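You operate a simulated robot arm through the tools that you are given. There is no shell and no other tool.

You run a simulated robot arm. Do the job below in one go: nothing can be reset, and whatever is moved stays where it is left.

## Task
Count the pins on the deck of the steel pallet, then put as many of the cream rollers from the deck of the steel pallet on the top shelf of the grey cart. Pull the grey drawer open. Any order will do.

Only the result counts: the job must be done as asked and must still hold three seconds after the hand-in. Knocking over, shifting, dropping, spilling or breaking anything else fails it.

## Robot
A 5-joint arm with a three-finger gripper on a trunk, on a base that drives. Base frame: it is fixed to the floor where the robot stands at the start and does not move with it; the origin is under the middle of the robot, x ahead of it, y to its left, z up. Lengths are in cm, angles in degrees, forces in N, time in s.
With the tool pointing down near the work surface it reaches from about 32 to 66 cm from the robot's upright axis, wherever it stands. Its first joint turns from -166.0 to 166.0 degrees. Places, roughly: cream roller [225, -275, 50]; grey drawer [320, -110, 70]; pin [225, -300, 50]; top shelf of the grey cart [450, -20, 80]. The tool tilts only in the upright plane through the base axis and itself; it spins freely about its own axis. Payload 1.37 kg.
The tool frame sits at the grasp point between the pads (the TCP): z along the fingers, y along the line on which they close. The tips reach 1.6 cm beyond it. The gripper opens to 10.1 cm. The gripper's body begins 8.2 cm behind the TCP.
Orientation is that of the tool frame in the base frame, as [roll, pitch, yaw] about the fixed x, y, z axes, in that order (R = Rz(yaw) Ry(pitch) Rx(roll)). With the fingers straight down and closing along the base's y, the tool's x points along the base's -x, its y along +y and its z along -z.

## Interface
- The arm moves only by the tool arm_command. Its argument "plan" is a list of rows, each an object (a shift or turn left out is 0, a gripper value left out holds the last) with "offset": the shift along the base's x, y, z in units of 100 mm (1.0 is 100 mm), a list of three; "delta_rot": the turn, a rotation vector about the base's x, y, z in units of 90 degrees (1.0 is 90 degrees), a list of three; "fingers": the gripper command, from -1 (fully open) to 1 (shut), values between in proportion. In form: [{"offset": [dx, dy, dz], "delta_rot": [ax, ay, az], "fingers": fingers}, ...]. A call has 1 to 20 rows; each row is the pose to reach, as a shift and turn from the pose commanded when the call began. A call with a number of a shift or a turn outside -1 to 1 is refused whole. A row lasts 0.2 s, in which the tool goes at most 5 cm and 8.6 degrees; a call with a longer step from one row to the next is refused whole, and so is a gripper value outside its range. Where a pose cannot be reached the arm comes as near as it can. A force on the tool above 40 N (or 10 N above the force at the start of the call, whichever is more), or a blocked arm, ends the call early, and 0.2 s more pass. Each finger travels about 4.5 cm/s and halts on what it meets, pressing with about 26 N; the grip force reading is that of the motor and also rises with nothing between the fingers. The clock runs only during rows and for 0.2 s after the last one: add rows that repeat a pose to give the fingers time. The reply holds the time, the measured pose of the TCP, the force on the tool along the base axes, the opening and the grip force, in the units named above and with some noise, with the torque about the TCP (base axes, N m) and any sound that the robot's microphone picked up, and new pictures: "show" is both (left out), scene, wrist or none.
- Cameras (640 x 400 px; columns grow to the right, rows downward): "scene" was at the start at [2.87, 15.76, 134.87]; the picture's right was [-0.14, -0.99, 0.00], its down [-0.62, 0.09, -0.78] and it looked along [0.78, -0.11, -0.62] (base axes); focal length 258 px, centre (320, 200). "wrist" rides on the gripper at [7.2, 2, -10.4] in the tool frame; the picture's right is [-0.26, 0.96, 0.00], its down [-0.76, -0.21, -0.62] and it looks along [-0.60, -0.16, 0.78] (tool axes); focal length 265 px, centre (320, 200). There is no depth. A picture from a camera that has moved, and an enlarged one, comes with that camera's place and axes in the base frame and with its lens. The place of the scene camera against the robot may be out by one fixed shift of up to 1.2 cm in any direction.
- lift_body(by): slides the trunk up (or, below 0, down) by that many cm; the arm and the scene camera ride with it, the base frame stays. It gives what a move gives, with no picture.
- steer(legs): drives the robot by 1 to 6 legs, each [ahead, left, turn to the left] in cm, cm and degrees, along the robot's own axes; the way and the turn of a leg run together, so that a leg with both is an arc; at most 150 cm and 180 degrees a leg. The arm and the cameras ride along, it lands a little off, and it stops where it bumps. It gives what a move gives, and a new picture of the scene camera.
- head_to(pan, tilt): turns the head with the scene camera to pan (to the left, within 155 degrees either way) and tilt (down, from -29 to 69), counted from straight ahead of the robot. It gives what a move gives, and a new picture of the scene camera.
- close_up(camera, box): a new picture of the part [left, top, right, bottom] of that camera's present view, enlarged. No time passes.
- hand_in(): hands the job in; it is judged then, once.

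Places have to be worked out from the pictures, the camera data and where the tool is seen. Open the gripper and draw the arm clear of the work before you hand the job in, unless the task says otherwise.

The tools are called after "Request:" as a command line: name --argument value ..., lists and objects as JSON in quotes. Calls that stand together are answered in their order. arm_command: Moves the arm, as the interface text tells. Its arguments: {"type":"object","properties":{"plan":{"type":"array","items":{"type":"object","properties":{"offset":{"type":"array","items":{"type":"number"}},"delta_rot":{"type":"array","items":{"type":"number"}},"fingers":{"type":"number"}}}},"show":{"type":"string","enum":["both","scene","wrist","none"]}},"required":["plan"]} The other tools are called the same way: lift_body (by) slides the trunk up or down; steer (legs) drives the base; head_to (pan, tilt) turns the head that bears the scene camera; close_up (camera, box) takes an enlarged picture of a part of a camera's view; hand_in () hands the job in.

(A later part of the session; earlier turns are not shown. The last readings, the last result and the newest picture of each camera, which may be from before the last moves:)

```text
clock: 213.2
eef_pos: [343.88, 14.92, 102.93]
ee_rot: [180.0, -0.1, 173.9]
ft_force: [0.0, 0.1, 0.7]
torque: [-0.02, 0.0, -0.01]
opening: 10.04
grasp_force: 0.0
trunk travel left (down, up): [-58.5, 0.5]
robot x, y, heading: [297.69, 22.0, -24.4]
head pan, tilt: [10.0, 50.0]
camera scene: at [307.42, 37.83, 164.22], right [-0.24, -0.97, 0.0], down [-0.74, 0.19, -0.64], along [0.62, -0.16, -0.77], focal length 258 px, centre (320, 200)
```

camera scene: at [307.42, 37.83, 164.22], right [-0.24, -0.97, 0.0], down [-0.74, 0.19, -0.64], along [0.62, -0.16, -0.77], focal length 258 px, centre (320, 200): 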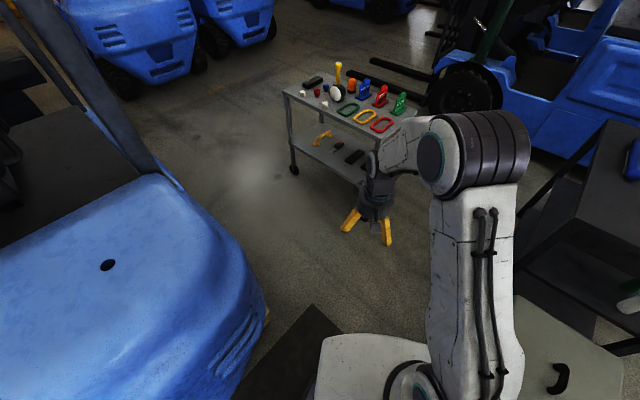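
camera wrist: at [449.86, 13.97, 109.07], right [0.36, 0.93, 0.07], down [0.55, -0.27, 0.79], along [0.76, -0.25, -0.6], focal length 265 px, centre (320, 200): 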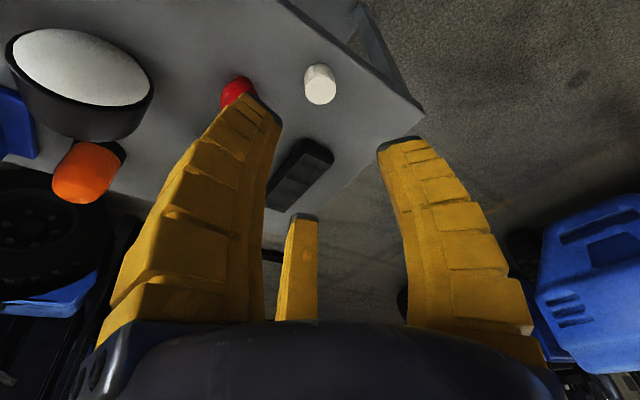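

Both rollers remain in place. I continue back to the aisle in front of the cabinet's drawer.

Request:
steer --legs '[[-14, 6.8, 0], [-32.6, -80.7, 0], [38.8, -63.7, 0], [28, -36, 0]]'

Request:
head_to --pan 50 --tilt 45

```text
clock: 224.9
eef_pos: [293.8, -152.02, 102.86]
ee_rot: [180.0, 0.0, 175.8]
ft_force: [-0.2, -0.6, 0.0]
torque: [0.06, 0.02, 0.02]
opening: 10.06
grasp_force: 0.0
trunk travel left (down, up): [-58.5, 0.5]
robot x, y, heading: [247.8, -146.95, -22.2]
head pan, tilt: [10.0, 50.0]
camera scene: at [256.71, -130.43, 164.22], right [-0.21, -0.98, 0.0], down [-0.75, 0.16, -0.64], along [0.63, -0.14, -0.77], focal length 258 px, centre (320, 200)
```

scene: 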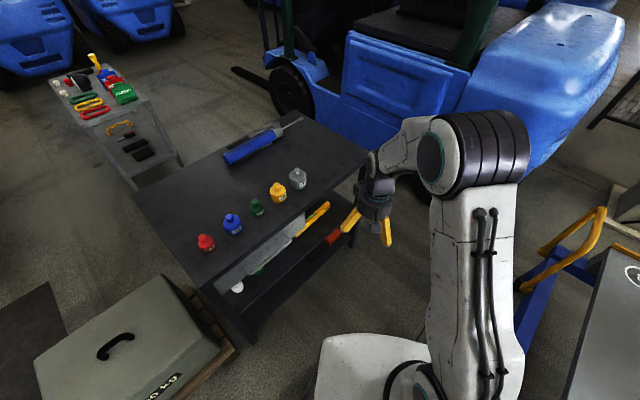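

```text
clock: 226.0
eef_pos: [293.85, -152.05, 102.86]
ee_rot: [-179.9, 0.0, 175.8]
ft_force: [0.6, 0.1, 0.9]
torque: [0.01, -0.01, 0.0]
opening: 10.07
grasp_force: 0.1
trunk travel left (down, up): [-58.5, 0.5]
robot x, y, heading: [247.48, -146.61, -22.3]
head pan, tilt: [50.0, 45.0]
camera scene: at [256.36, -124.94, 164.91], right [0.47, -0.89, 0.0], down [-0.63, -0.33, -0.71], along [0.63, 0.33, -0.71], focal length 258 px, centre (320, 200)
```

scene: 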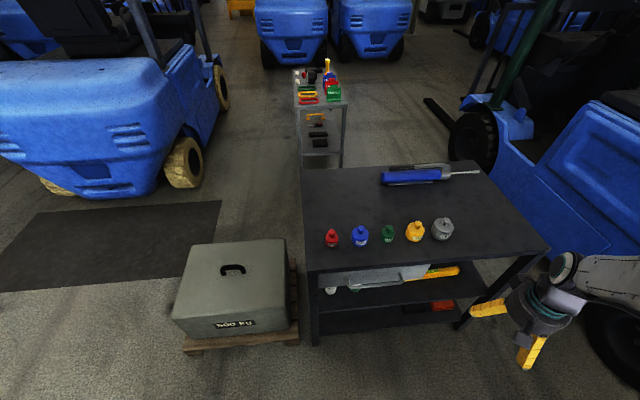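

The drawer front is seen too steeply from above. I lower the trunk to the height for the drawer and look again.

Request:
lift_body --by -40

Request:
head_to --pan 50 --tilt 35

Request:
close_up --camera "scene" --box '[290, 180, 490, 300]'

```text
clock: 229.8
eef_pos: [293.91, -151.98, 63.04]
ee_rot: [180.0, 0.0, 175.8]
ft_force: [-0.8, 0.1, 0.5]
torque: [0.04, -0.03, 0.02]
opening: 10.03
grasp_force: 0.1
trunk travel left (down, up): [-18.5, 40.5]
robot x, y, heading: [247.84, -146.58, -22.0]
head pan, tilt: [50.0, 45.0]
```

```text
clock: 230.5
eef_pos: [293.84, -152.06, 62.87]
ee_rot: [-180.0, 0.0, 175.7]
ft_force: [-0.8, 0.5, 0.7]
torque: [0.04, -0.02, 0.0]
opening: 10.07
grasp_force: 0.1
trunk travel left (down, up): [-18.5, 40.5]
robot x, y, heading: [247.7, -146.48, -21.9]
head pan, tilt: [50.0, 35.0]
camera scene: at [256.95, -124.62, 126.39], right [0.47, -0.88, 0.0], down [-0.51, -0.27, -0.82], along [0.72, 0.38, -0.57], focal length 258 px, centre (320, 200)
```

scene: 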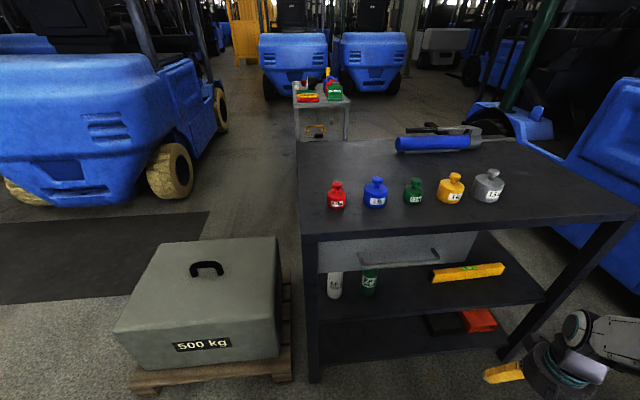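

```text
3.20 times, centred on (390, 240) of scene
camera zoom: at [256.95, -124.62, 126.39], right [0.47, -0.88, 0.0], down [-0.51, -0.27, -0.82], along [0.72, 0.38, -0.57], focal length 825 px, centre (96, 72)
```

zoom: 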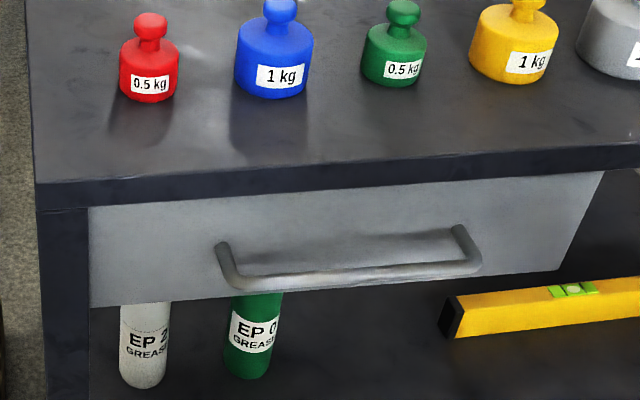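

The drawer front spans (297,-102)–(322,-138), with a horizontal bow handle centred near (306,-122), z≈76, about 4 cm in front. I back off to about (236,-138) so I can take the handle with a horizontal tool and pull with room behind me.

Request:
steer --legs '[[-14, 3.5, 0]]'

Request:
lift_body --by 10

Request:
arm_command --plan '[{"offset": [0.25, 0.3, 0.1], "fingers": -1}, {"offset": [0.5, 0.6, 0.2], "fingers": -1}, {"offset": [0.75, 0.9, 0.3], "fingers": -1}]' --show "scene"

```text
clock: 231.9
eef_pos: [282.39, -143.29, 62.8]
ee_rot: [180.0, 0.0, 176.0]
ft_force: [0.1, 0.1, 0.0]
torque: [-0.01, 0.03, 0.0]
opening: 10.05
grasp_force: 0.1
trunk travel left (down, up): [-18.5, 40.5]
robot x, y, heading: [236.41, -138.13, -21.9]
head pan, tilt: [50.0, 35.0]
camera scene: at [245.34, -116.09, 126.39], right [0.47, -0.88, 0.0], down [-0.51, -0.27, -0.82], along [0.72, 0.38, -0.57], focal length 258 px, centre (320, 200)
```

scene: 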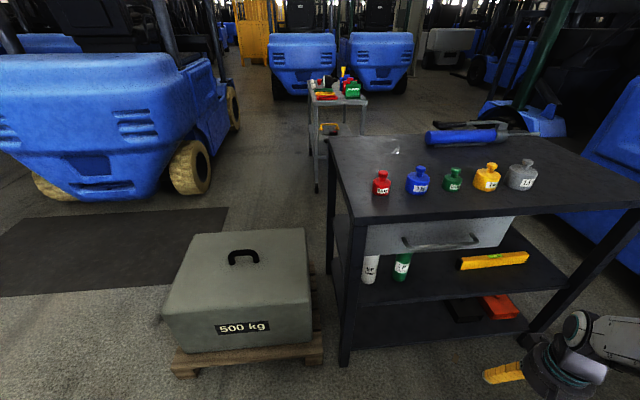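

```text
clock: 233.2
eef_pos: [282.34, -143.39, 72.86]
ee_rot: [-180.0, 0.1, 176.0]
ft_force: [0.5, -0.5, 0.0]
torque: [0.01, 0.03, 0.02]
opening: 10.06
grasp_force: 0.0
trunk travel left (down, up): [-28.5, 30.5]
robot x, y, heading: [236.24, -138.1, -22.2]
head pan, tilt: [50.0, 35.0]
```

```text
clock: 234.0
eef_pos: [289.6, -134.0, 75.67]
ee_rot: [180.0, -0.1, 176.0]
ft_force: [-0.3, 0.2, -0.1]
torque: [-0.02, 0.01, 0.03]
opening: 10.07
grasp_force: 0.1
trunk travel left (down, up): [-28.5, 30.5]
robot x, y, heading: [236.08, -138.12, -21.9]
head pan, tilt: [50.0, 35.0]
camera scene: at [245.34, -116.09, 136.39], right [0.47, -0.88, 0.0], down [-0.51, -0.27, -0.82], along [0.72, 0.38, -0.57], focal length 258 px, centre (320, 200)
```

scene: 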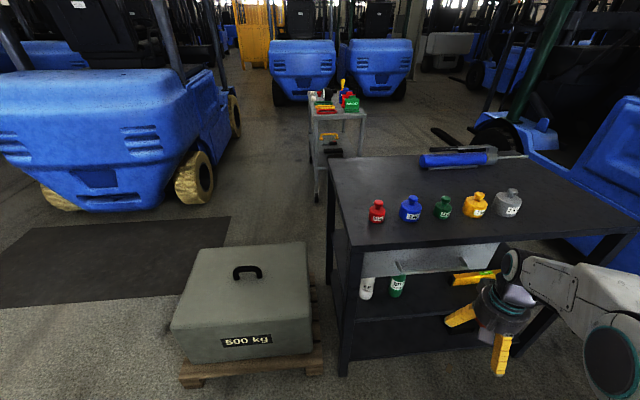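

I zoom on the handle again from this position to fix its height and distance.

Request:
close_up --camera "scene" --box '[330, 210, 530, 335]'

```text
3.20 times, centred on (430, 272) of scene
camera zoom: at [245.34, -116.09, 136.39], right [0.47, -0.88, 0.0], down [-0.51, -0.27, -0.82], along [0.72, 0.38, -0.57], focal length 825 px, centre (-32, -32)
```

zoom: 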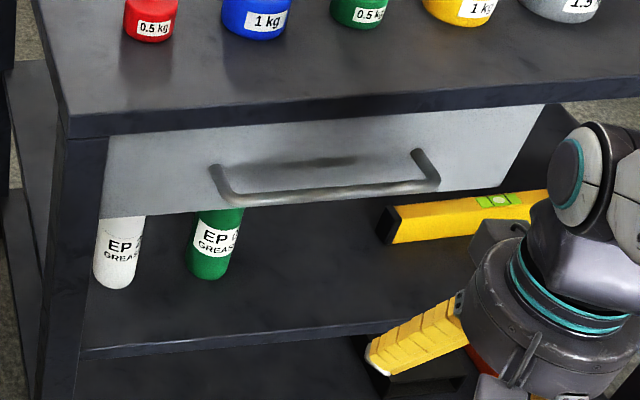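

The bar runs from (300.6,-114.1) to (310.8,-130) at z 75.7. I move to a point 12 cm short of its centre and spin the tool so the fingers will close vertically once it is horizontal.

Request:
arm_command --plan '[{"offset": [0.11, 0.23, 0], "delta_rot": [0, 0, -0.09]}, {"offset": [0.22, 0.46, 0], "delta_rot": [0, 0, -0.18]}, {"offset": [0.33, 0.7, 0], "delta_rot": [0, 0, -0.27]}, {"offset": [0.44, 0.92, 0], "delta_rot": [0, 0, -0.36]}, {"offset": [0.44, 0.92, 0], "delta_rot": [0, 0, -0.45]}, {"offset": [0.44, 0.92, 0], "delta_rot": [0, 0, -0.54]}, {"offset": [0.44, 0.92, 0], "delta_rot": [0, 0, -0.63]}, {"offset": [0.44, 0.92, 0], "delta_rot": [0, 0, -0.72]}, {"offset": [0.44, 0.92, 0], "delta_rot": [0, 0, -0.811]}]' --show "none"

Request:
arm_command --plan '[{"delta_rot": [0.021, -0.088, 0]}, {"delta_rot": [0.042, -0.176, 0]}, {"delta_rot": [0.062, -0.264, 0]}, {"delta_rot": [0.083, -0.352, 0]}, {"delta_rot": [0.103, -0.44, 0]}]' --show "both"

```text
clock: 236.0
eef_pos: [294.22, -125.08, 76.03]
ee_rot: [179.9, 0.0, 102.9]
ft_force: [1.0, -0.4, 0.0]
torque: [0.02, 0.04, -0.01]
opening: 10.06
grasp_force: 0.1
trunk travel left (down, up): [-28.5, 30.5]
robot x, y, heading: [236.12, -137.93, -21.8]
head pan, tilt: [50.0, 35.0]
```

```text
clock: 237.2
eef_pos: [294.51, -126.31, 75.96]
ee_rot: [139.4, -0.9, 103.8]
ft_force: [0.3, 0.9, 0.3]
torque: [-0.01, 0.05, 0.0]
opening: 10.08
grasp_force: 0.2
out of reach, approached as far as the arm can: row 3, 4, 5
trunk travel left (down, up): [-28.5, 30.5]
robot x, y, heading: [236.39, -137.64, -22.1]
head pan, tilt: [50.0, 35.0]
camera scene: at [245.33, -116.07, 136.39], right [0.47, -0.88, 0.0], down [-0.51, -0.27, -0.82], along [0.72, 0.38, -0.57], focal length 258 px, centre (320, 200)
camera wrist: at [287.76, -120.84, 85.35], right [0.78, -0.09, 0.62], down [-0.36, -0.87, 0.32], along [0.52, -0.48, -0.71], focal length 265 px, centre (320, 200)
```

scene: 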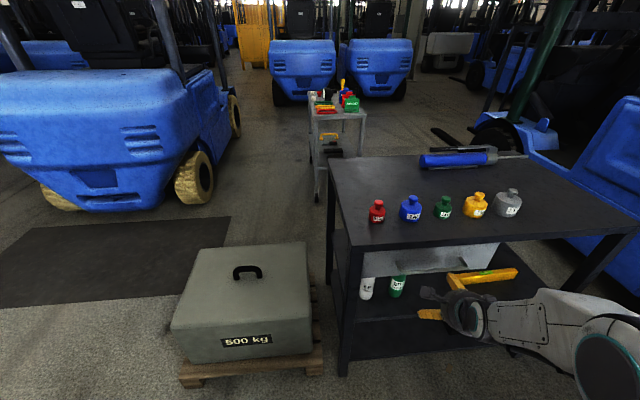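
wrist: 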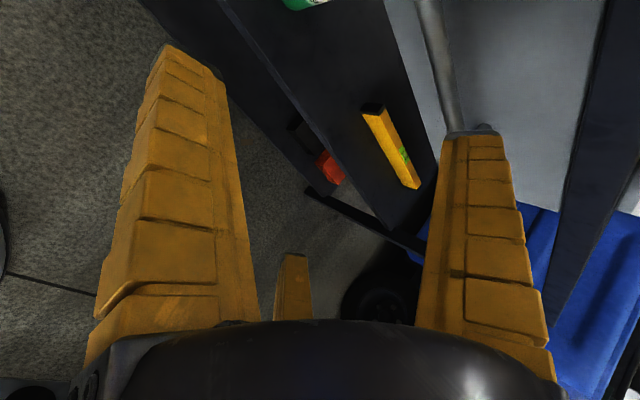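

The tilt works; the arm's axis is about 5 cm ahead of the robot centre, so I correct the azimuth and continue tilting to horizontal.

Request:
arm_command --plan '[{"offset": [-0.02, 0.05, 0], "delta_rot": [0.021, -0.08, 0.006]}, {"offset": [-0.04, 0.11, 0], "delta_rot": [0.042, -0.16, 0.012]}, {"offset": [-0.04, 0.11, 0], "delta_rot": [0.064, -0.245, 0.016]}, {"offset": [-0.04, 0.11, 0], "delta_rot": [0.086, -0.33, 0.016]}, {"offset": [-0.04, 0.11, 0], "delta_rot": [0.107, -0.41, 0.016]}, {"offset": [-0.04, 0.11, 0], "delta_rot": [0.128, -0.49, 0.016]}]' --show "both"

```text
clock: 238.6
eef_pos: [294.19, -125.86, 76.09]
ee_rot: [93.7, -0.7, 105.3]
ft_force: [-0.2, -0.4, 0.7]
torque: [0.03, -0.01, -0.02]
opening: 10.05
grasp_force: 0.0
out of reach, approached as far as the arm can: row 1, 2, 3, 4, 5, 6
trunk travel left (down, up): [-28.5, 30.5]
robot x, y, heading: [235.88, -137.91, -21.9]
head pan, tilt: [50.0, 35.0]
camera scene: at [245.32, -116.08, 136.39], right [0.47, -0.88, 0.0], down [-0.51, -0.27, -0.82], along [0.72, 0.38, -0.57], focal length 258 px, centre (320, 200)
camera wrist: at [282.46, -121.81, 78.77], right [0.13, -0.25, 0.96], down [-0.41, -0.89, -0.18], along [0.9, -0.37, -0.22], focal length 265 px, centre (320, 200)
```

scene: 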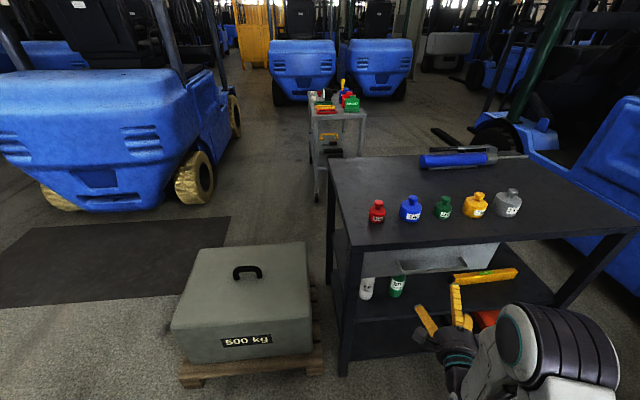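
wrist: 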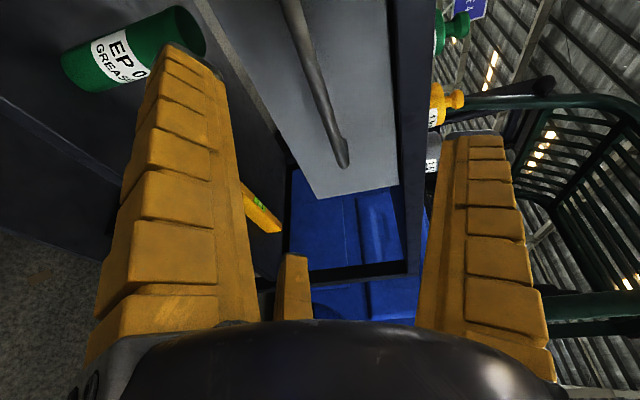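

The tool is nearly horizontal and the bar lies right ahead, at z≈75.6. I approach to about 4 cm before the bar.

Request:
arm_command --plan '[{"offset": [0.25, 0.09, -0.04], "fingers": -0.7}, {"offset": [0.5, 0.18, -0.08], "fingers": -0.7}, {"offset": [0.76, 0.27, -0.09], "fingers": -0.7}]' --show "both"

Request:
close_up --camera "scene" --box '[330, 220, 530, 345]'

```text
clock: 239.4
eef_pos: [302.12, -123.64, 74.96]
ee_rot: [93.9, -0.8, 105.3]
ft_force: [0.8, -0.5, -0.4]
torque: [-0.02, 0.0, -0.01]
opening: 8.73
grasp_force: 1.8
out of reach, approached as far as the arm can: row 2, 3
trunk travel left (down, up): [-28.5, 30.5]
robot x, y, heading: [236.33, -138.67, -21.8]
head pan, tilt: [50.0, 35.0]
camera scene: at [245.33, -116.08, 136.39], right [0.47, -0.88, 0.0], down [-0.51, -0.27, -0.82], along [0.72, 0.38, -0.57], focal length 258 px, centre (320, 200)
camera wrist: at [290.31, -119.56, 77.71], right [0.14, -0.25, 0.96], down [-0.41, -0.9, -0.17], along [0.9, -0.37, -0.22], focal length 265 px, centre (320, 200)
```

scene: 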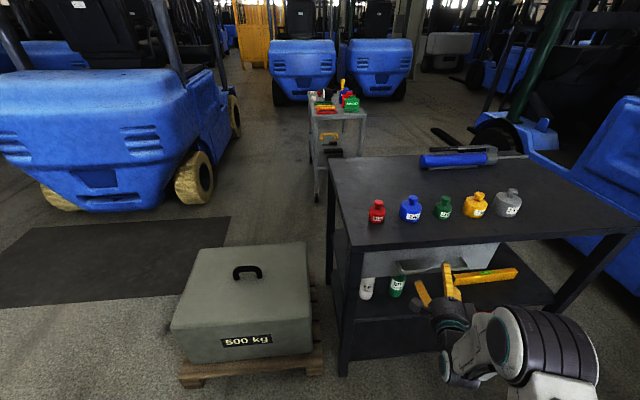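
wrist: 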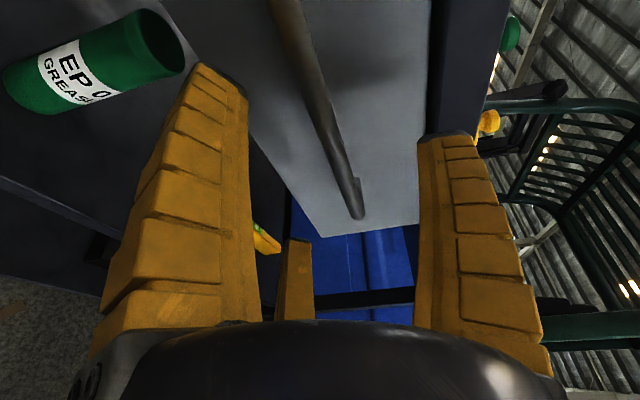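

```text
3.20 times, centred on (430, 282) of scene
camera zoom: at [245.33, -116.08, 136.39], right [0.47, -0.88, 0.0], down [-0.51, -0.27, -0.82], along [0.72, 0.38, -0.57], focal length 825 px, centre (-32, -64)
```

zoom: 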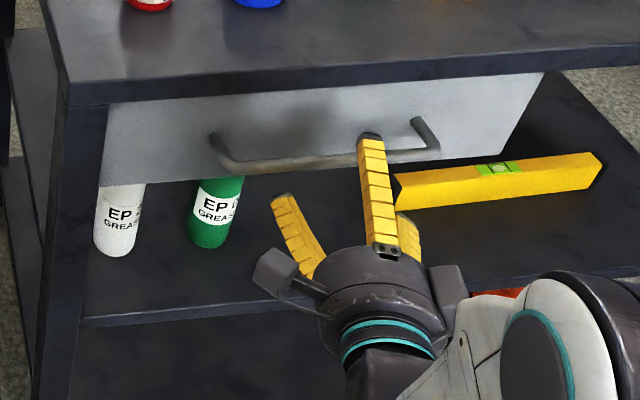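

The upper finger is above the bar and the two lower ones below. I advance 4 cm so the bar sits between the pads.

Request:
arm_command --plan '[{"offset": [0.13, 0.035, 0.01], "fingers": -0.7}, {"offset": [0.26, 0.07, 0.02], "fingers": -0.7}, {"offset": [0.39, 0.105, 0.03], "fingers": -0.7}, {"offset": [0.39, 0.105, 0.03], "fingers": -0.7}]' --show "both"

Request:
close_up --camera "scene" --box '[330, 220, 530, 345]'

```text
clock: 240.4
eef_pos: [306.13, -122.77, 75.28]
ee_rot: [93.9, -0.7, 105.3]
ft_force: [0.0, -0.3, 0.0]
torque: [0.05, 0.03, 0.01]
opening: 8.75
grasp_force: 1.1
trunk travel left (down, up): [-28.5, 30.5]
robot x, y, heading: [236.4, -137.76, -21.9]
head pan, tilt: [50.0, 35.0]
camera scene: at [245.34, -116.08, 136.39], right [0.47, -0.88, 0.0], down [-0.51, -0.27, -0.82], along [0.72, 0.38, -0.57], focal length 258 px, centre (320, 200)
camera wrist: at [294.36, -118.67, 78.04], right [0.13, -0.25, 0.96], down [-0.41, -0.89, -0.17], along [0.9, -0.37, -0.22], focal length 265 px, centre (320, 200)
```

scene: 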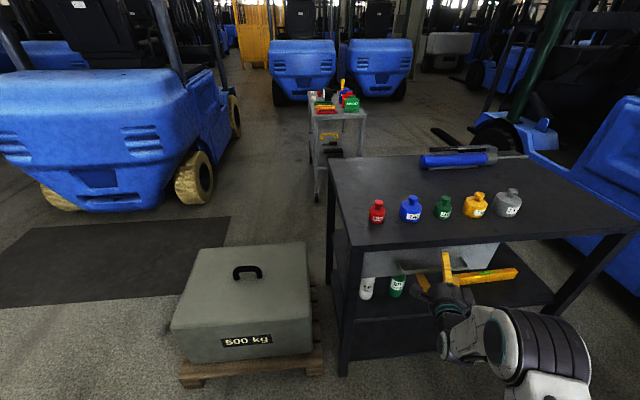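
wrist: 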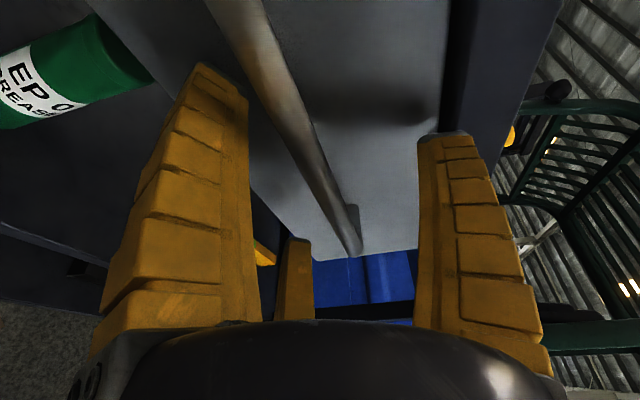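

```text
3.20 times, centred on (430, 282) of scene
camera zoom: at [245.34, -116.08, 136.39], right [0.47, -0.88, 0.0], down [-0.51, -0.27, -0.82], along [0.72, 0.38, -0.57], focal length 825 px, centre (-32, -64)
```

zoom: 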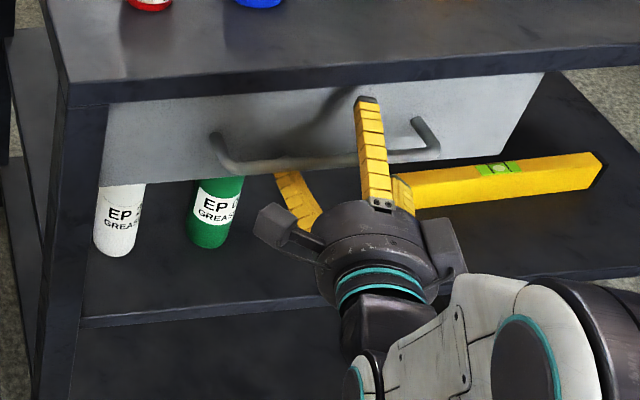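

The bar sits at the grasp point. I close the gripper on it.

Request:
arm_command --plan '[{"fingers": 0}, {"fingers": 0.5}, {"fingers": 1}, {"fingers": 1}, {"fingers": 1}, {"fingers": 1}, {"fingers": 1}, {"fingers": 1}]' --show "wrist"

Request:
close_up --camera "scene" --box '[330, 220, 530, 345]'

```text
clock: 242.2
eef_pos: [306.16, -123.01, 74.97]
ee_rot: [94.0, -0.9, 105.2]
ft_force: [1.9, -5.3, -8.9]
torque: [0.39, 0.21, -0.02]
opening: 1.52
grasp_force: 27.7
trunk travel left (down, up): [-28.5, 30.5]
robot x, y, heading: [236.11, -138.11, -22.0]
head pan, tilt: [50.0, 35.0]
camera wrist: at [294.4, -118.76, 77.91], right [0.14, -0.25, 0.96], down [-0.41, -0.89, -0.17], along [0.9, -0.37, -0.23], focal length 265 px, centre (320, 200)
```

wrist: 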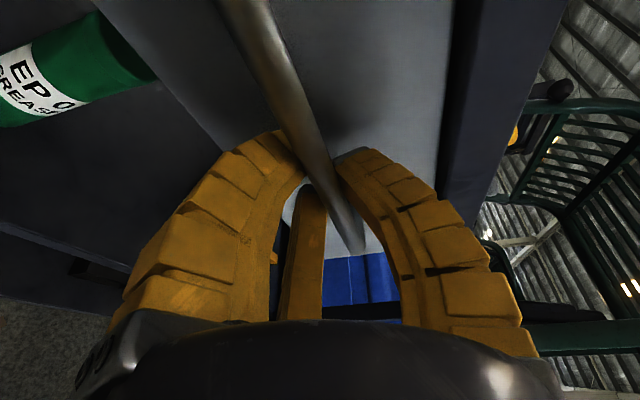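

```text
3.20 times, centred on (430, 282) of scene
camera zoom: at [245.46, -116.14, 136.38], right [0.47, -0.88, 0.0], down [-0.51, -0.27, -0.82], along [0.72, 0.38, -0.57], focal length 825 px, centre (-32, -64)
```

zoom: 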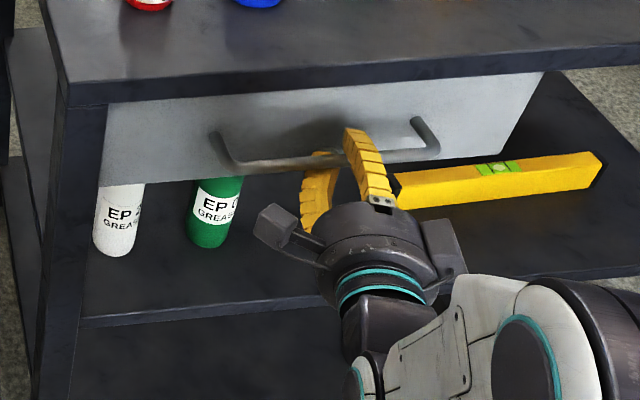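

Gripped (1.5 cm). I start pulling along the drawer's outward direction, letting the tool follow, and watch the force.

Request:
arm_command --plan '[{"offset": [-0.08, -0.055, -0.02], "fingers": 1}, {"offset": [-0.17, -0.11, -0.02], "delta_rot": [0, 0, -0.006], "fingers": 1}, {"offset": [-0.25, -0.166, -0.02], "delta_rot": [0, 0, -0.009], "fingers": 1}, {"offset": [-0.33, -0.22, -0.02], "delta_rot": [0, 0, -0.012], "fingers": 1}, {"offset": [-0.33, -0.22, -0.02], "delta_rot": [0, 0, -0.012], "fingers": 1}]' --show "wrist"

Request:
close_up --camera "scene" --box '[330, 220, 530, 345]'

```text
clock: 243.4
eef_pos: [302.8, -125.19, 75.04]
ee_rot: [93.8, -0.8, 104.1]
ft_force: [5.4, -10.3, -6.1]
torque: [0.48, 0.3, 0.16]
opening: 1.55
grasp_force: 28.2
trunk travel left (down, up): [-28.5, 30.5]
robot x, y, heading: [236.04, -137.75, -21.8]
head pan, tilt: [50.0, 35.0]
camera wrist: at [291.19, -120.72, 77.86], right [0.13, -0.25, 0.96], down [-0.43, -0.89, -0.18], along [0.89, -0.39, -0.22], focal length 265 px, centre (320, 200)
```

wrist: 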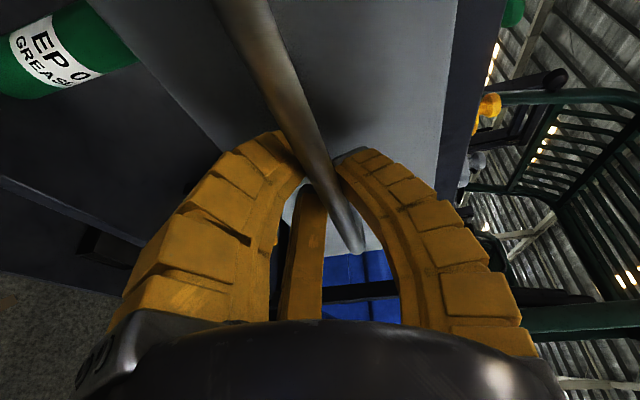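

```text
3.20 times, centred on (430, 282) of scene
camera zoom: at [245.47, -116.19, 136.4], right [0.47, -0.88, 0.0], down [-0.51, -0.27, -0.82], along [0.72, 0.38, -0.57], focal length 825 px, centre (-32, -64)
```

zoom: 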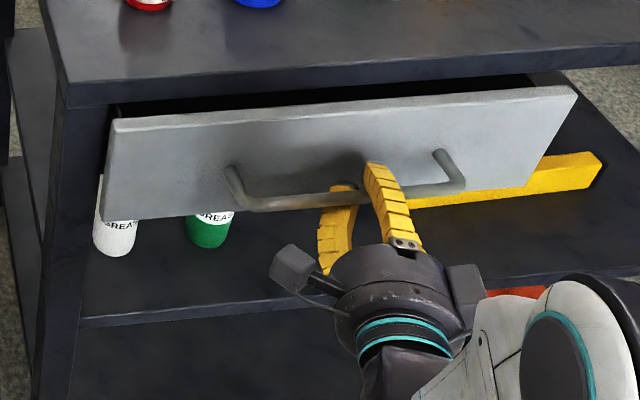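

The drawer follows easily (about 4 cm out). I continue pulling with a slight sideways correction.

Request:
arm_command --plan '[{"offset": [-0.1, -0.08, 0], "delta_rot": [0, 0, -0.007], "fingers": 1}, {"offset": [-0.2, -0.155, 0], "delta_rot": [0, 0, -0.014], "fingers": 1}, {"offset": [-0.3, -0.23, 0], "delta_rot": [0, 0, -0.02], "fingers": 1}, {"offset": [-0.4, -0.305, 0], "delta_rot": [0, 0, -0.027], "fingers": 1}, {"offset": [-0.5, -0.38, 0], "delta_rot": [0, 0, -0.034], "fingers": 1}, {"offset": [-0.6, -0.45, 0], "delta_rot": [0, 0, -0.04], "fingers": 1}]' --show "wrist"

Request:
close_up --camera "scene" --box '[330, 220, 530, 345]'

```text
clock: 244.8
eef_pos: [296.58, -129.82, 74.82]
ee_rot: [94.1, -0.6, 100.6]
ft_force: [-6.3, 12.4, -13.0]
torque: [0.43, 0.17, -0.39]
opening: 1.24
grasp_force: 28.0
out of reach, approached as far as the arm can: row 4, 5, 6
trunk travel left (down, up): [-28.5, 30.5]
robot x, y, heading: [235.91, -138.21, -22.2]
head pan, tilt: [50.0, 35.0]
camera wrist: at [285.29, -124.83, 77.78], right [0.12, -0.26, 0.96], down [-0.48, -0.86, -0.17], along [0.87, -0.44, -0.23], focal length 265 px, centre (320, 200)
```

wrist: 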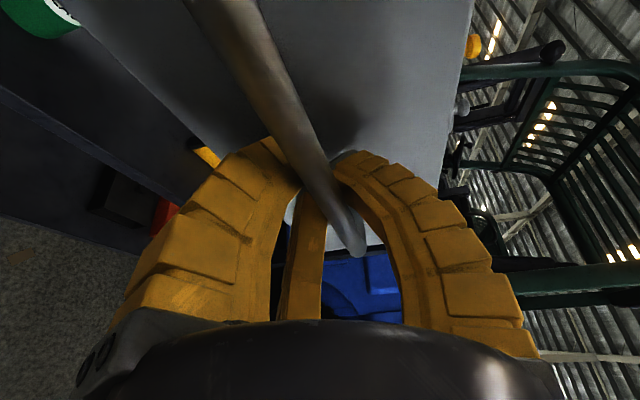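

```text
3.20 times, centred on (430, 282) of scene
camera zoom: at [245.37, -115.93, 136.35], right [0.47, -0.88, 0.0], down [-0.51, -0.27, -0.82], along [0.72, 0.38, -0.57], focal length 825 px, centre (-32, -64)
```

zoom: 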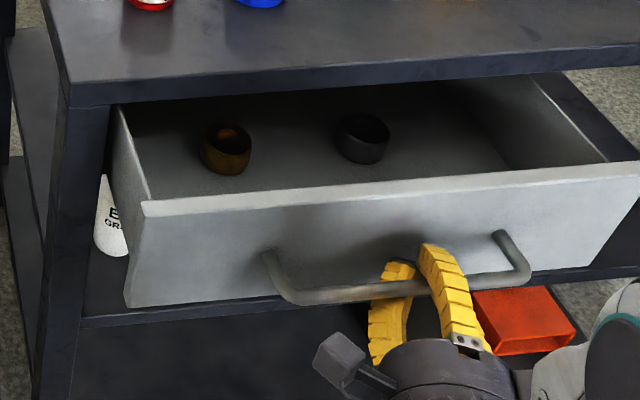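

The drawer is about 12 cm out and shows two rings inside. I pull another 10 cm by backing the base along the same direction.

Request:
steer --legs '[[-5.6, -8.2, 0]]'

Request:
close_up --camera "scene" --box '[330, 220, 530, 345]'

```text
clock: 245.9
eef_pos: [288.59, -135.41, 74.83]
ee_rot: [94.1, -0.7, 100.7]
ft_force: [3.2, -5.2, -18.4]
torque: [0.34, -0.12, 0.11]
opening: 0.42
grasp_force: 28.3
trunk travel left (down, up): [-28.5, 30.5]
robot x, y, heading: [227.98, -143.73, -22.0]
head pan, tilt: [50.0, 35.0]
camera scene: at [237.29, -121.64, 136.38], right [0.47, -0.88, 0.0], down [-0.51, -0.27, -0.82], along [0.72, 0.39, -0.57], focal length 258 px, centre (320, 200)
```

scene: 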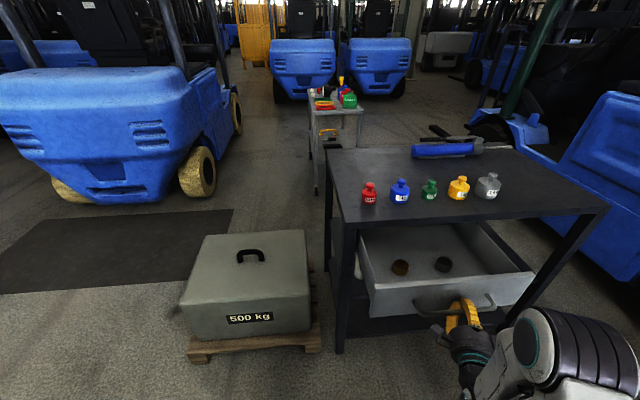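

```text
3.20 times, centred on (430, 282) of scene
camera zoom: at [237.29, -121.64, 136.38], right [0.47, -0.88, 0.0], down [-0.51, -0.27, -0.82], along [0.72, 0.39, -0.57], focal length 825 px, centre (-32, -64)
```

zoom: 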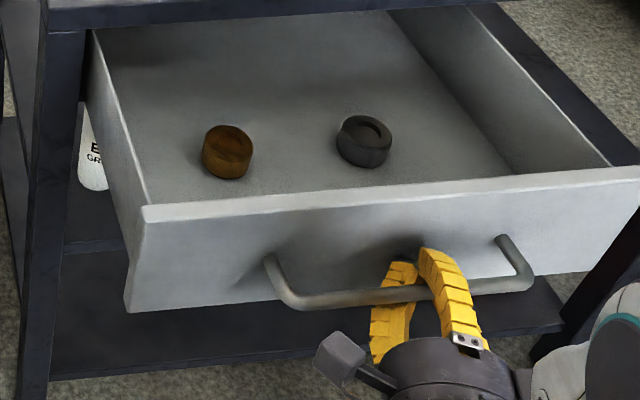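

About 21 cm out now. I pull a few more centimetres with the arm, force-limited, to see whether the drawer reaches its stop.

Request:
arm_command --plan '[{"offset": [-0.1, -0.066, 0.01], "delta_rot": [0, 0, -0.006], "fingers": 1}, {"offset": [-0.2, -0.132, 0.02], "delta_rot": [0, 0, -0.012], "fingers": 1}, {"offset": [-0.3, -0.2, 0.02], "delta_rot": [0, 0, -0.018], "fingers": 1}, {"offset": [-0.4, -0.266, 0.02], "delta_rot": [0, 0, -0.024], "fingers": 1}, {"offset": [-0.5, -0.333, 0.02], "delta_rot": [0, 0, -0.03], "fingers": 1}]' --show "both"

Request:
close_up --camera "scene" --box '[330, 220, 530, 345]'

```text
clock: 247.1
eef_pos: [283.58, -138.79, 74.9]
ee_rot: [94.4, -0.7, 98.1]
ft_force: [1.5, -3.7, -19.4]
torque: [0.28, -0.16, 0.1]
opening: 0.44
grasp_force: 27.8
trunk travel left (down, up): [-28.5, 30.5]
robot x, y, heading: [227.91, -143.49, -21.8]
head pan, tilt: [50.0, 35.0]
camera scene: at [237.28, -121.62, 136.37], right [0.47, -0.88, 0.0], down [-0.51, -0.27, -0.82], along [0.72, 0.39, -0.57], focal length 258 px, centre (320, 200)
camera wrist: at [272.47, -133.2, 77.86], right [0.11, -0.26, 0.96], down [-0.52, -0.84, -0.17], along [0.84, -0.48, -0.23], focal length 265 px, centre (320, 200)
```

scene: 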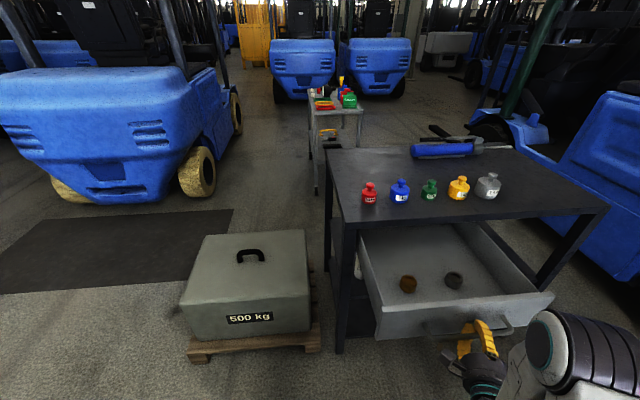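
wrist: 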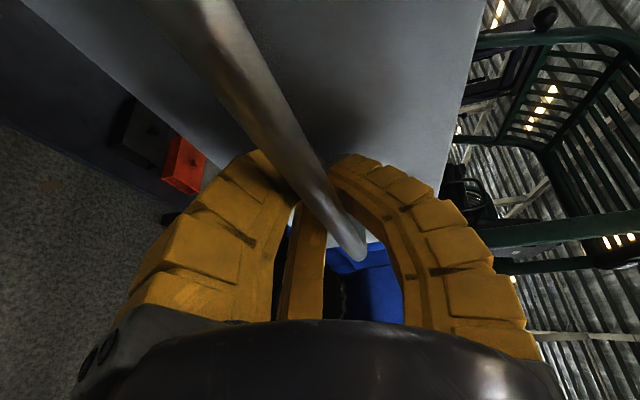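

```text
3.20 times, centred on (430, 282) of scene
camera zoom: at [237.28, -121.62, 136.37], right [0.47, -0.88, 0.0], down [-0.51, -0.27, -0.82], along [0.72, 0.39, -0.57], focal length 825 px, centre (-32, -64)
```

zoom: 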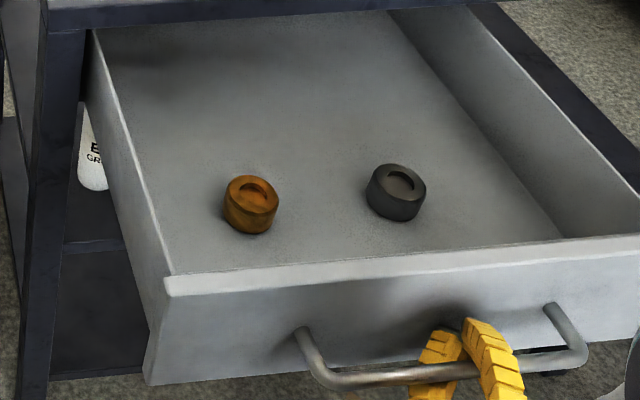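

About 27 cm out, still free. I try 4 cm more with the arm, force-limited.

Request:
arm_command --plan '[{"offset": [-0.08, -0.053, 0.01], "delta_rot": [0, 0, -0.006], "fingers": 1}, {"offset": [-0.16, -0.107, 0.02], "delta_rot": [0, 0, -0.012], "fingers": 1}, {"offset": [-0.25, -0.166, 0.02], "delta_rot": [0, 0, -0.018], "fingers": 1}, {"offset": [-0.33, -0.22, 0.02], "delta_rot": [0, 0, -0.024], "fingers": 1}]' --show "none"

Request:
close_up --camera "scene" --box '[320, 210, 580, 390]'

```text
clock: 248.0
eef_pos: [280.96, -140.48, 74.94]
ee_rot: [95.1, -0.8, 96.4]
ft_force: [14.0, 2.0, -14.4]
torque: [0.23, -0.02, 0.32]
opening: 0.59
grasp_force: 28.0
trunk travel left (down, up): [-28.5, 30.5]
robot x, y, heading: [228.4, -143.67, -22.0]
head pan, tilt: [50.0, 35.0]
stopped in row 4: the force on the tool passed its limit at 41 N (the readings are from after the stop); the commanded pose is now the measured one
```

```text
2.22 times, centred on (450, 300) of scene
camera zoom: at [237.4, -121.53, 136.4], right [0.47, -0.88, 0.0], down [-0.51, -0.27, -0.82], along [0.72, 0.39, -0.58], focal length 573 px, centre (31, -22)
```

zoom: 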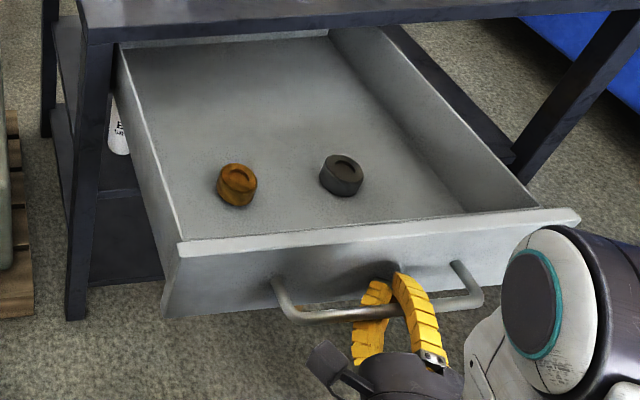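

The drawer has reached its stop at about 30 cm. I open the fingers, then back away from the bar.

Request:
arm_command --plan '[{"fingers": 0.6}, {"fingers": 0.2}, {"fingers": -0.2}, {"fingers": -0.6}, {"fingers": -0.7}, {"fingers": -0.7}, {"fingers": -0.7}]' --show "wrist"

Request:
close_up --camera "scene" --box '[320, 210, 580, 390]'

```text
clock: 249.6
eef_pos: [280.75, -140.51, 75.13]
ee_rot: [94.7, -0.7, 96.4]
ft_force: [-0.4, -0.7, 0.2]
torque: [-0.01, -0.02, 0.04]
opening: 8.72
grasp_force: 1.3
trunk travel left (down, up): [-28.5, 30.5]
robot x, y, heading: [228.24, -143.65, -21.9]
head pan, tilt: [50.0, 35.0]
camera wrist: at [269.85, -134.6, 78.15], right [0.11, -0.27, 0.96], down [-0.55, -0.82, -0.17], along [0.83, -0.51, -0.23], focal length 265 px, centre (320, 200)
```

wrist: 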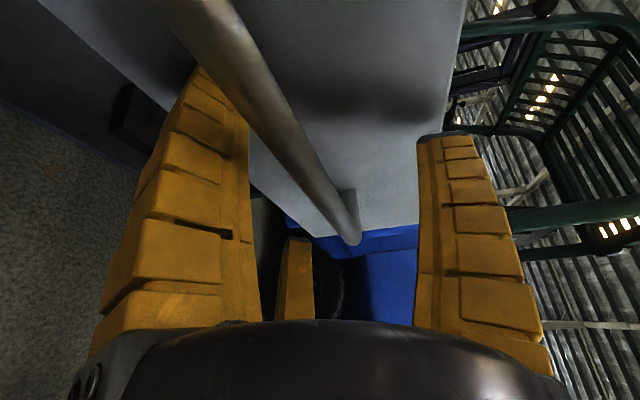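

```text
2.22 times, centred on (450, 300) of scene
camera zoom: at [237.06, -121.57, 136.39], right [0.47, -0.88, 0.0], down [-0.51, -0.27, -0.82], along [0.72, 0.39, -0.57], focal length 573 px, centre (31, -22)
```

zoom: 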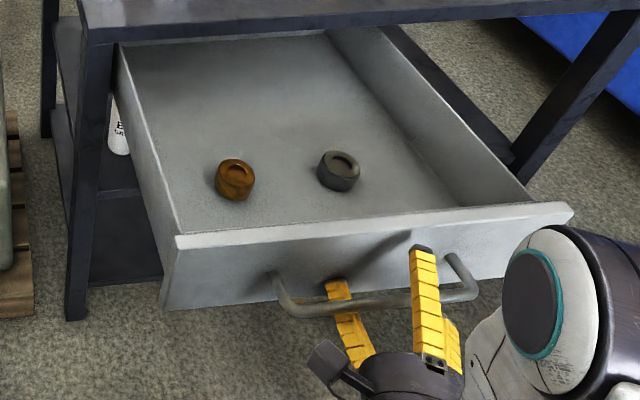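

Released, and the drawer stays open. I back the base straight away from the bar.

Request:
steer --legs '[[-6.2, -3.3, 0]]'

Request:
arm_command --plan '[{"offset": [0, 0, 0.3], "fingers": -0.7}, {"offset": [0, 0, 0.6], "fingers": -0.7}, {"offset": [0, 0, 0.9], "fingers": -0.7}]' --show "both"

```text
clock: 250.7
eef_pos: [273.88, -141.28, 75.24]
ee_rot: [94.6, -0.8, 96.4]
ft_force: [-0.4, -0.7, 0.5]
torque: [0.01, 0.0, 0.05]
opening: 8.74
grasp_force: 1.6
trunk travel left (down, up): [-28.5, 30.5]
robot x, y, heading: [221.02, -144.13, -22.1]
head pan, tilt: [50.0, 35.0]
camera scene: at [230.19, -122.24, 136.39], right [0.47, -0.88, 0.0], down [-0.51, -0.27, -0.82], along [0.72, 0.39, -0.57], focal length 258 px, centre (320, 200)
```

scene: 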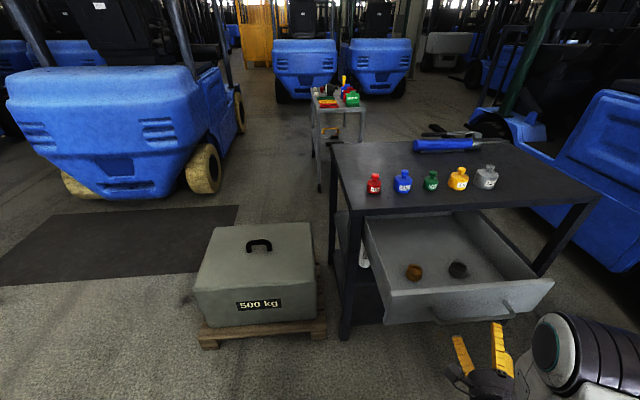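

```text
clock: 251.4
eef_pos: [274.55, -141.04, 84.16]
ee_rot: [94.7, -0.8, 96.5]
ft_force: [0.8, -0.1, -0.4]
torque: [0.02, -0.03, -0.03]
opening: 8.73
grasp_force: 1.8
out of reach, approached as far as the arm can: row 3
trunk travel left (down, up): [-28.5, 30.5]
robot x, y, heading: [220.94, -144.26, -21.8]
head pan, tilt: [50.0, 35.0]
camera scene: at [230.19, -122.24, 136.38], right [0.47, -0.88, 0.0], down [-0.51, -0.27, -0.82], along [0.72, 0.39, -0.57], focal length 258 px, centre (320, 200)
camera wrist: at [263.64, -135.16, 87.07], right [0.11, -0.27, 0.96], down [-0.55, -0.82, -0.17], along [0.83, -0.51, -0.24], focal length 265 px, centre (320, 200)
```

scene: 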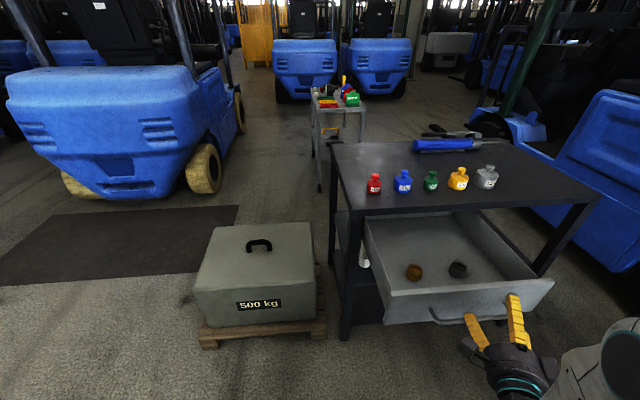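
wrist: 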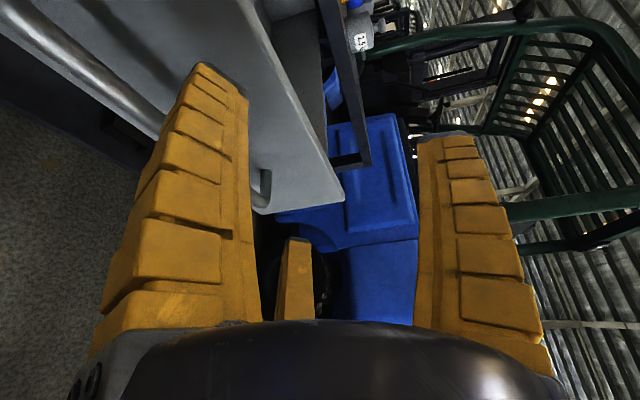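

The drawer is open. I raise the trunk clear and double-check the pallet deck for any pin hidden to the right of the weight.

Request:
lift_body --by 30

Request:
head_to --pan -45 --tilt 40

Request:
close_up --camera "scene" --box '[200, 60, 440, 240]'

```text
clock: 254.4
eef_pos: [274.61, -141.02, 114.14]
ee_rot: [94.7, -0.7, 96.6]
ft_force: [0.0, 0.1, 0.3]
torque: [0.02, 0.0, 0.03]
opening: 8.75
grasp_force: 1.4
trunk travel left (down, up): [-58.5, 0.5]
robot x, y, heading: [221.03, -144.48, -21.8]
head pan, tilt: [50.0, 35.0]
```

```text
clock: 256.2
eef_pos: [274.62, -141.07, 114.09]
ee_rot: [94.6, -0.8, 96.5]
ft_force: [0.1, 0.0, 0.1]
torque: [0.01, -0.03, -0.02]
opening: 8.75
grasp_force: 1.1
trunk travel left (down, up): [-58.5, 0.5]
robot x, y, heading: [220.88, -143.89, -21.8]
head pan, tilt: [-45.0, 40.0]
camera scene: at [225.76, -134.2, 165.64], right [-0.92, -0.39, 0.0], down [-0.25, 0.59, -0.77], along [0.3, -0.7, -0.64], focal length 258 px, centre (320, 200)
```

scene: 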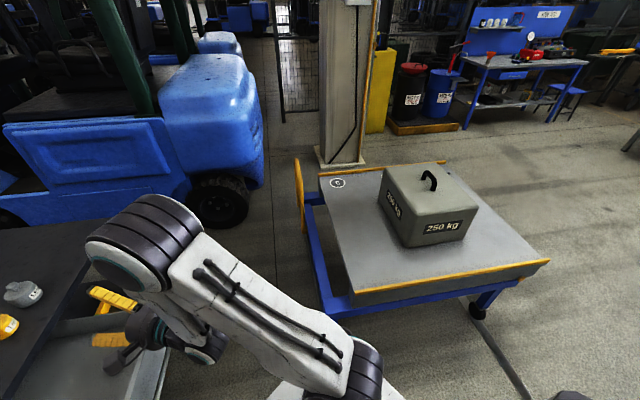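

```text
2.22 times, centred on (320, 150) of scene
camera zoom: at [225.76, -134.2, 165.64], right [-0.92, -0.39, 0.0], down [-0.25, 0.59, -0.77], along [0.3, -0.7, -0.64], focal length 573 px, centre (320, 311)
```

zoom: 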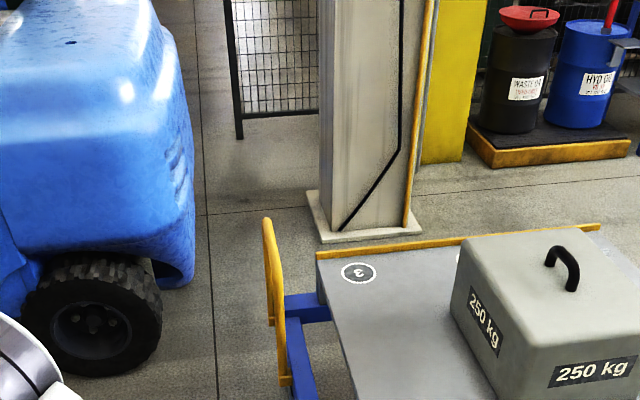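

I zoom in on the right part of the deck and then check the cart once more.

Request:
close_up --camera "scene" --box '[370, 140, 560, 290]'

Request:
head_to --pan 45 --tilt 25

Request:
close_up --camera "scene" --box '[280, 100, 460, 300]'

```text
2.67 times, centred on (465, 215) of scene
camera zoom: at [225.76, -134.2, 165.64], right [-0.92, -0.39, 0.0], down [-0.25, 0.59, -0.77], along [0.3, -0.7, -0.64], focal length 688 px, centre (-67, 160)
```

zoom: 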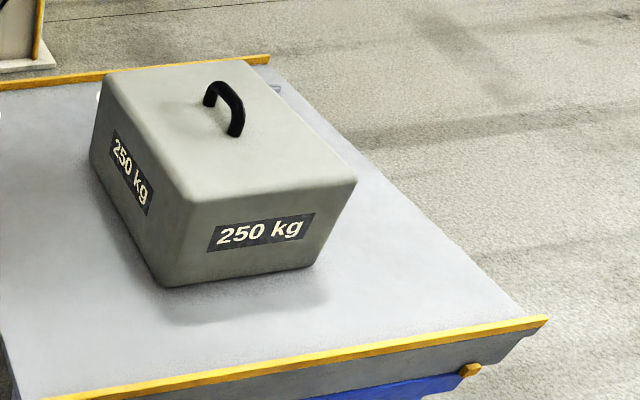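

```text
clock: 257.8
eef_pos: [274.67, -141.06, 114.0]
ee_rot: [94.7, -0.6, 96.4]
ft_force: [0.2, 1.0, 0.7]
torque: [-0.05, -0.03, -0.01]
opening: 8.72
grasp_force: 1.4
trunk travel left (down, up): [-58.5, 0.5]
robot x, y, heading: [221.28, -144.28, -22.3]
head pan, tilt: [45.0, 25.0]
camera scene: at [230.9, -122.78, 167.97], right [0.39, -0.92, 0.0], down [-0.39, -0.17, -0.91], along [0.83, 0.36, -0.42], focal length 258 px, centre (320, 200)
```

scene: 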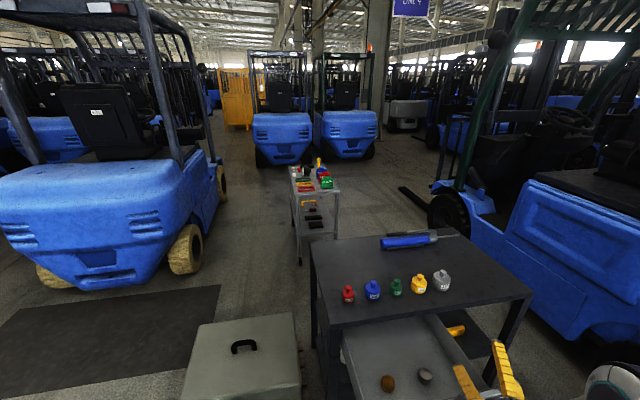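

```text
2.00 times, centred on (370, 200) of scene
camera zoom: at [230.9, -122.78, 167.97], right [0.39, -0.92, 0.0], down [-0.39, -0.17, -0.91], along [0.83, 0.36, -0.42], focal length 516 px, centre (220, 200)
```

zoom: 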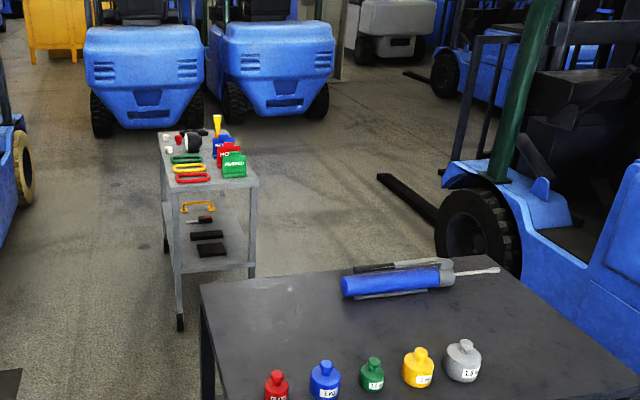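

Two pins confirmed, both rollers are on the cart's top shelf, the drawer is fully open, and everything else is as it was. I open the gripper fully with the arm held high, clear of the work.

Request:
arm_command --plan '[{"fingers": -1}, {"fingers": -1}, {"fingers": -1}, {"fingers": -1}]' --show "scene"

Request:
steer --legs '[[0, 0, -25]]'

```text
clock: 258.8
eef_pos: [274.76, -141.09, 114.03]
ee_rot: [94.6, -0.7, 96.6]
ft_force: [-0.5, 0.1, -0.4]
torque: [-0.01, 0.02, 0.01]
opening: 10.05
grasp_force: 0.1
trunk travel left (down, up): [-58.5, 0.5]
robot x, y, heading: [221.08, -144.36, -21.8]
head pan, tilt: [45.0, 25.0]
camera scene: at [230.89, -122.77, 167.97], right [0.39, -0.92, 0.0], down [-0.39, -0.17, -0.91], along [0.83, 0.36, -0.42], focal length 258 px, centre (320, 200)
```

scene: 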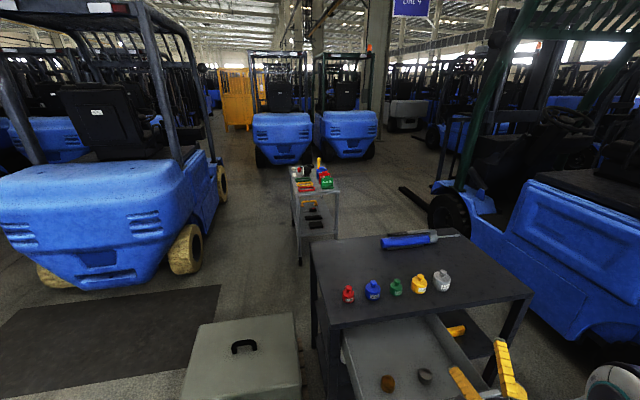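

```text
clock: 260.5
eef_pos: [270.83, -164.19, 114.18]
ee_rot: [94.6, -0.7, 71.0]
ft_force: [-0.8, -0.6, 0.4]
torque: [-0.01, 0.0, -0.02]
opening: 10.07
grasp_force: 0.0
trunk travel left (down, up): [-58.5, 0.5]
robot x, y, heading: [220.82, -144.28, -47.5]
head pan, tilt: [45.0, 25.0]
camera scene: at [239.47, -128.97, 167.97], right [-0.04, -1.0, 0.0], down [-0.42, 0.02, -0.91], along [0.91, -0.04, -0.42], focal length 258 px, centre (320, 200)
```

scene: 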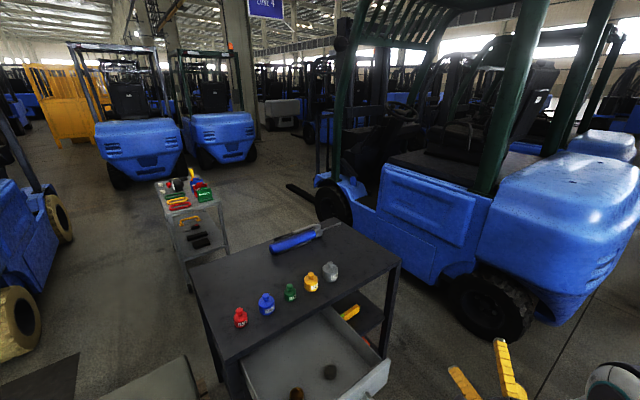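

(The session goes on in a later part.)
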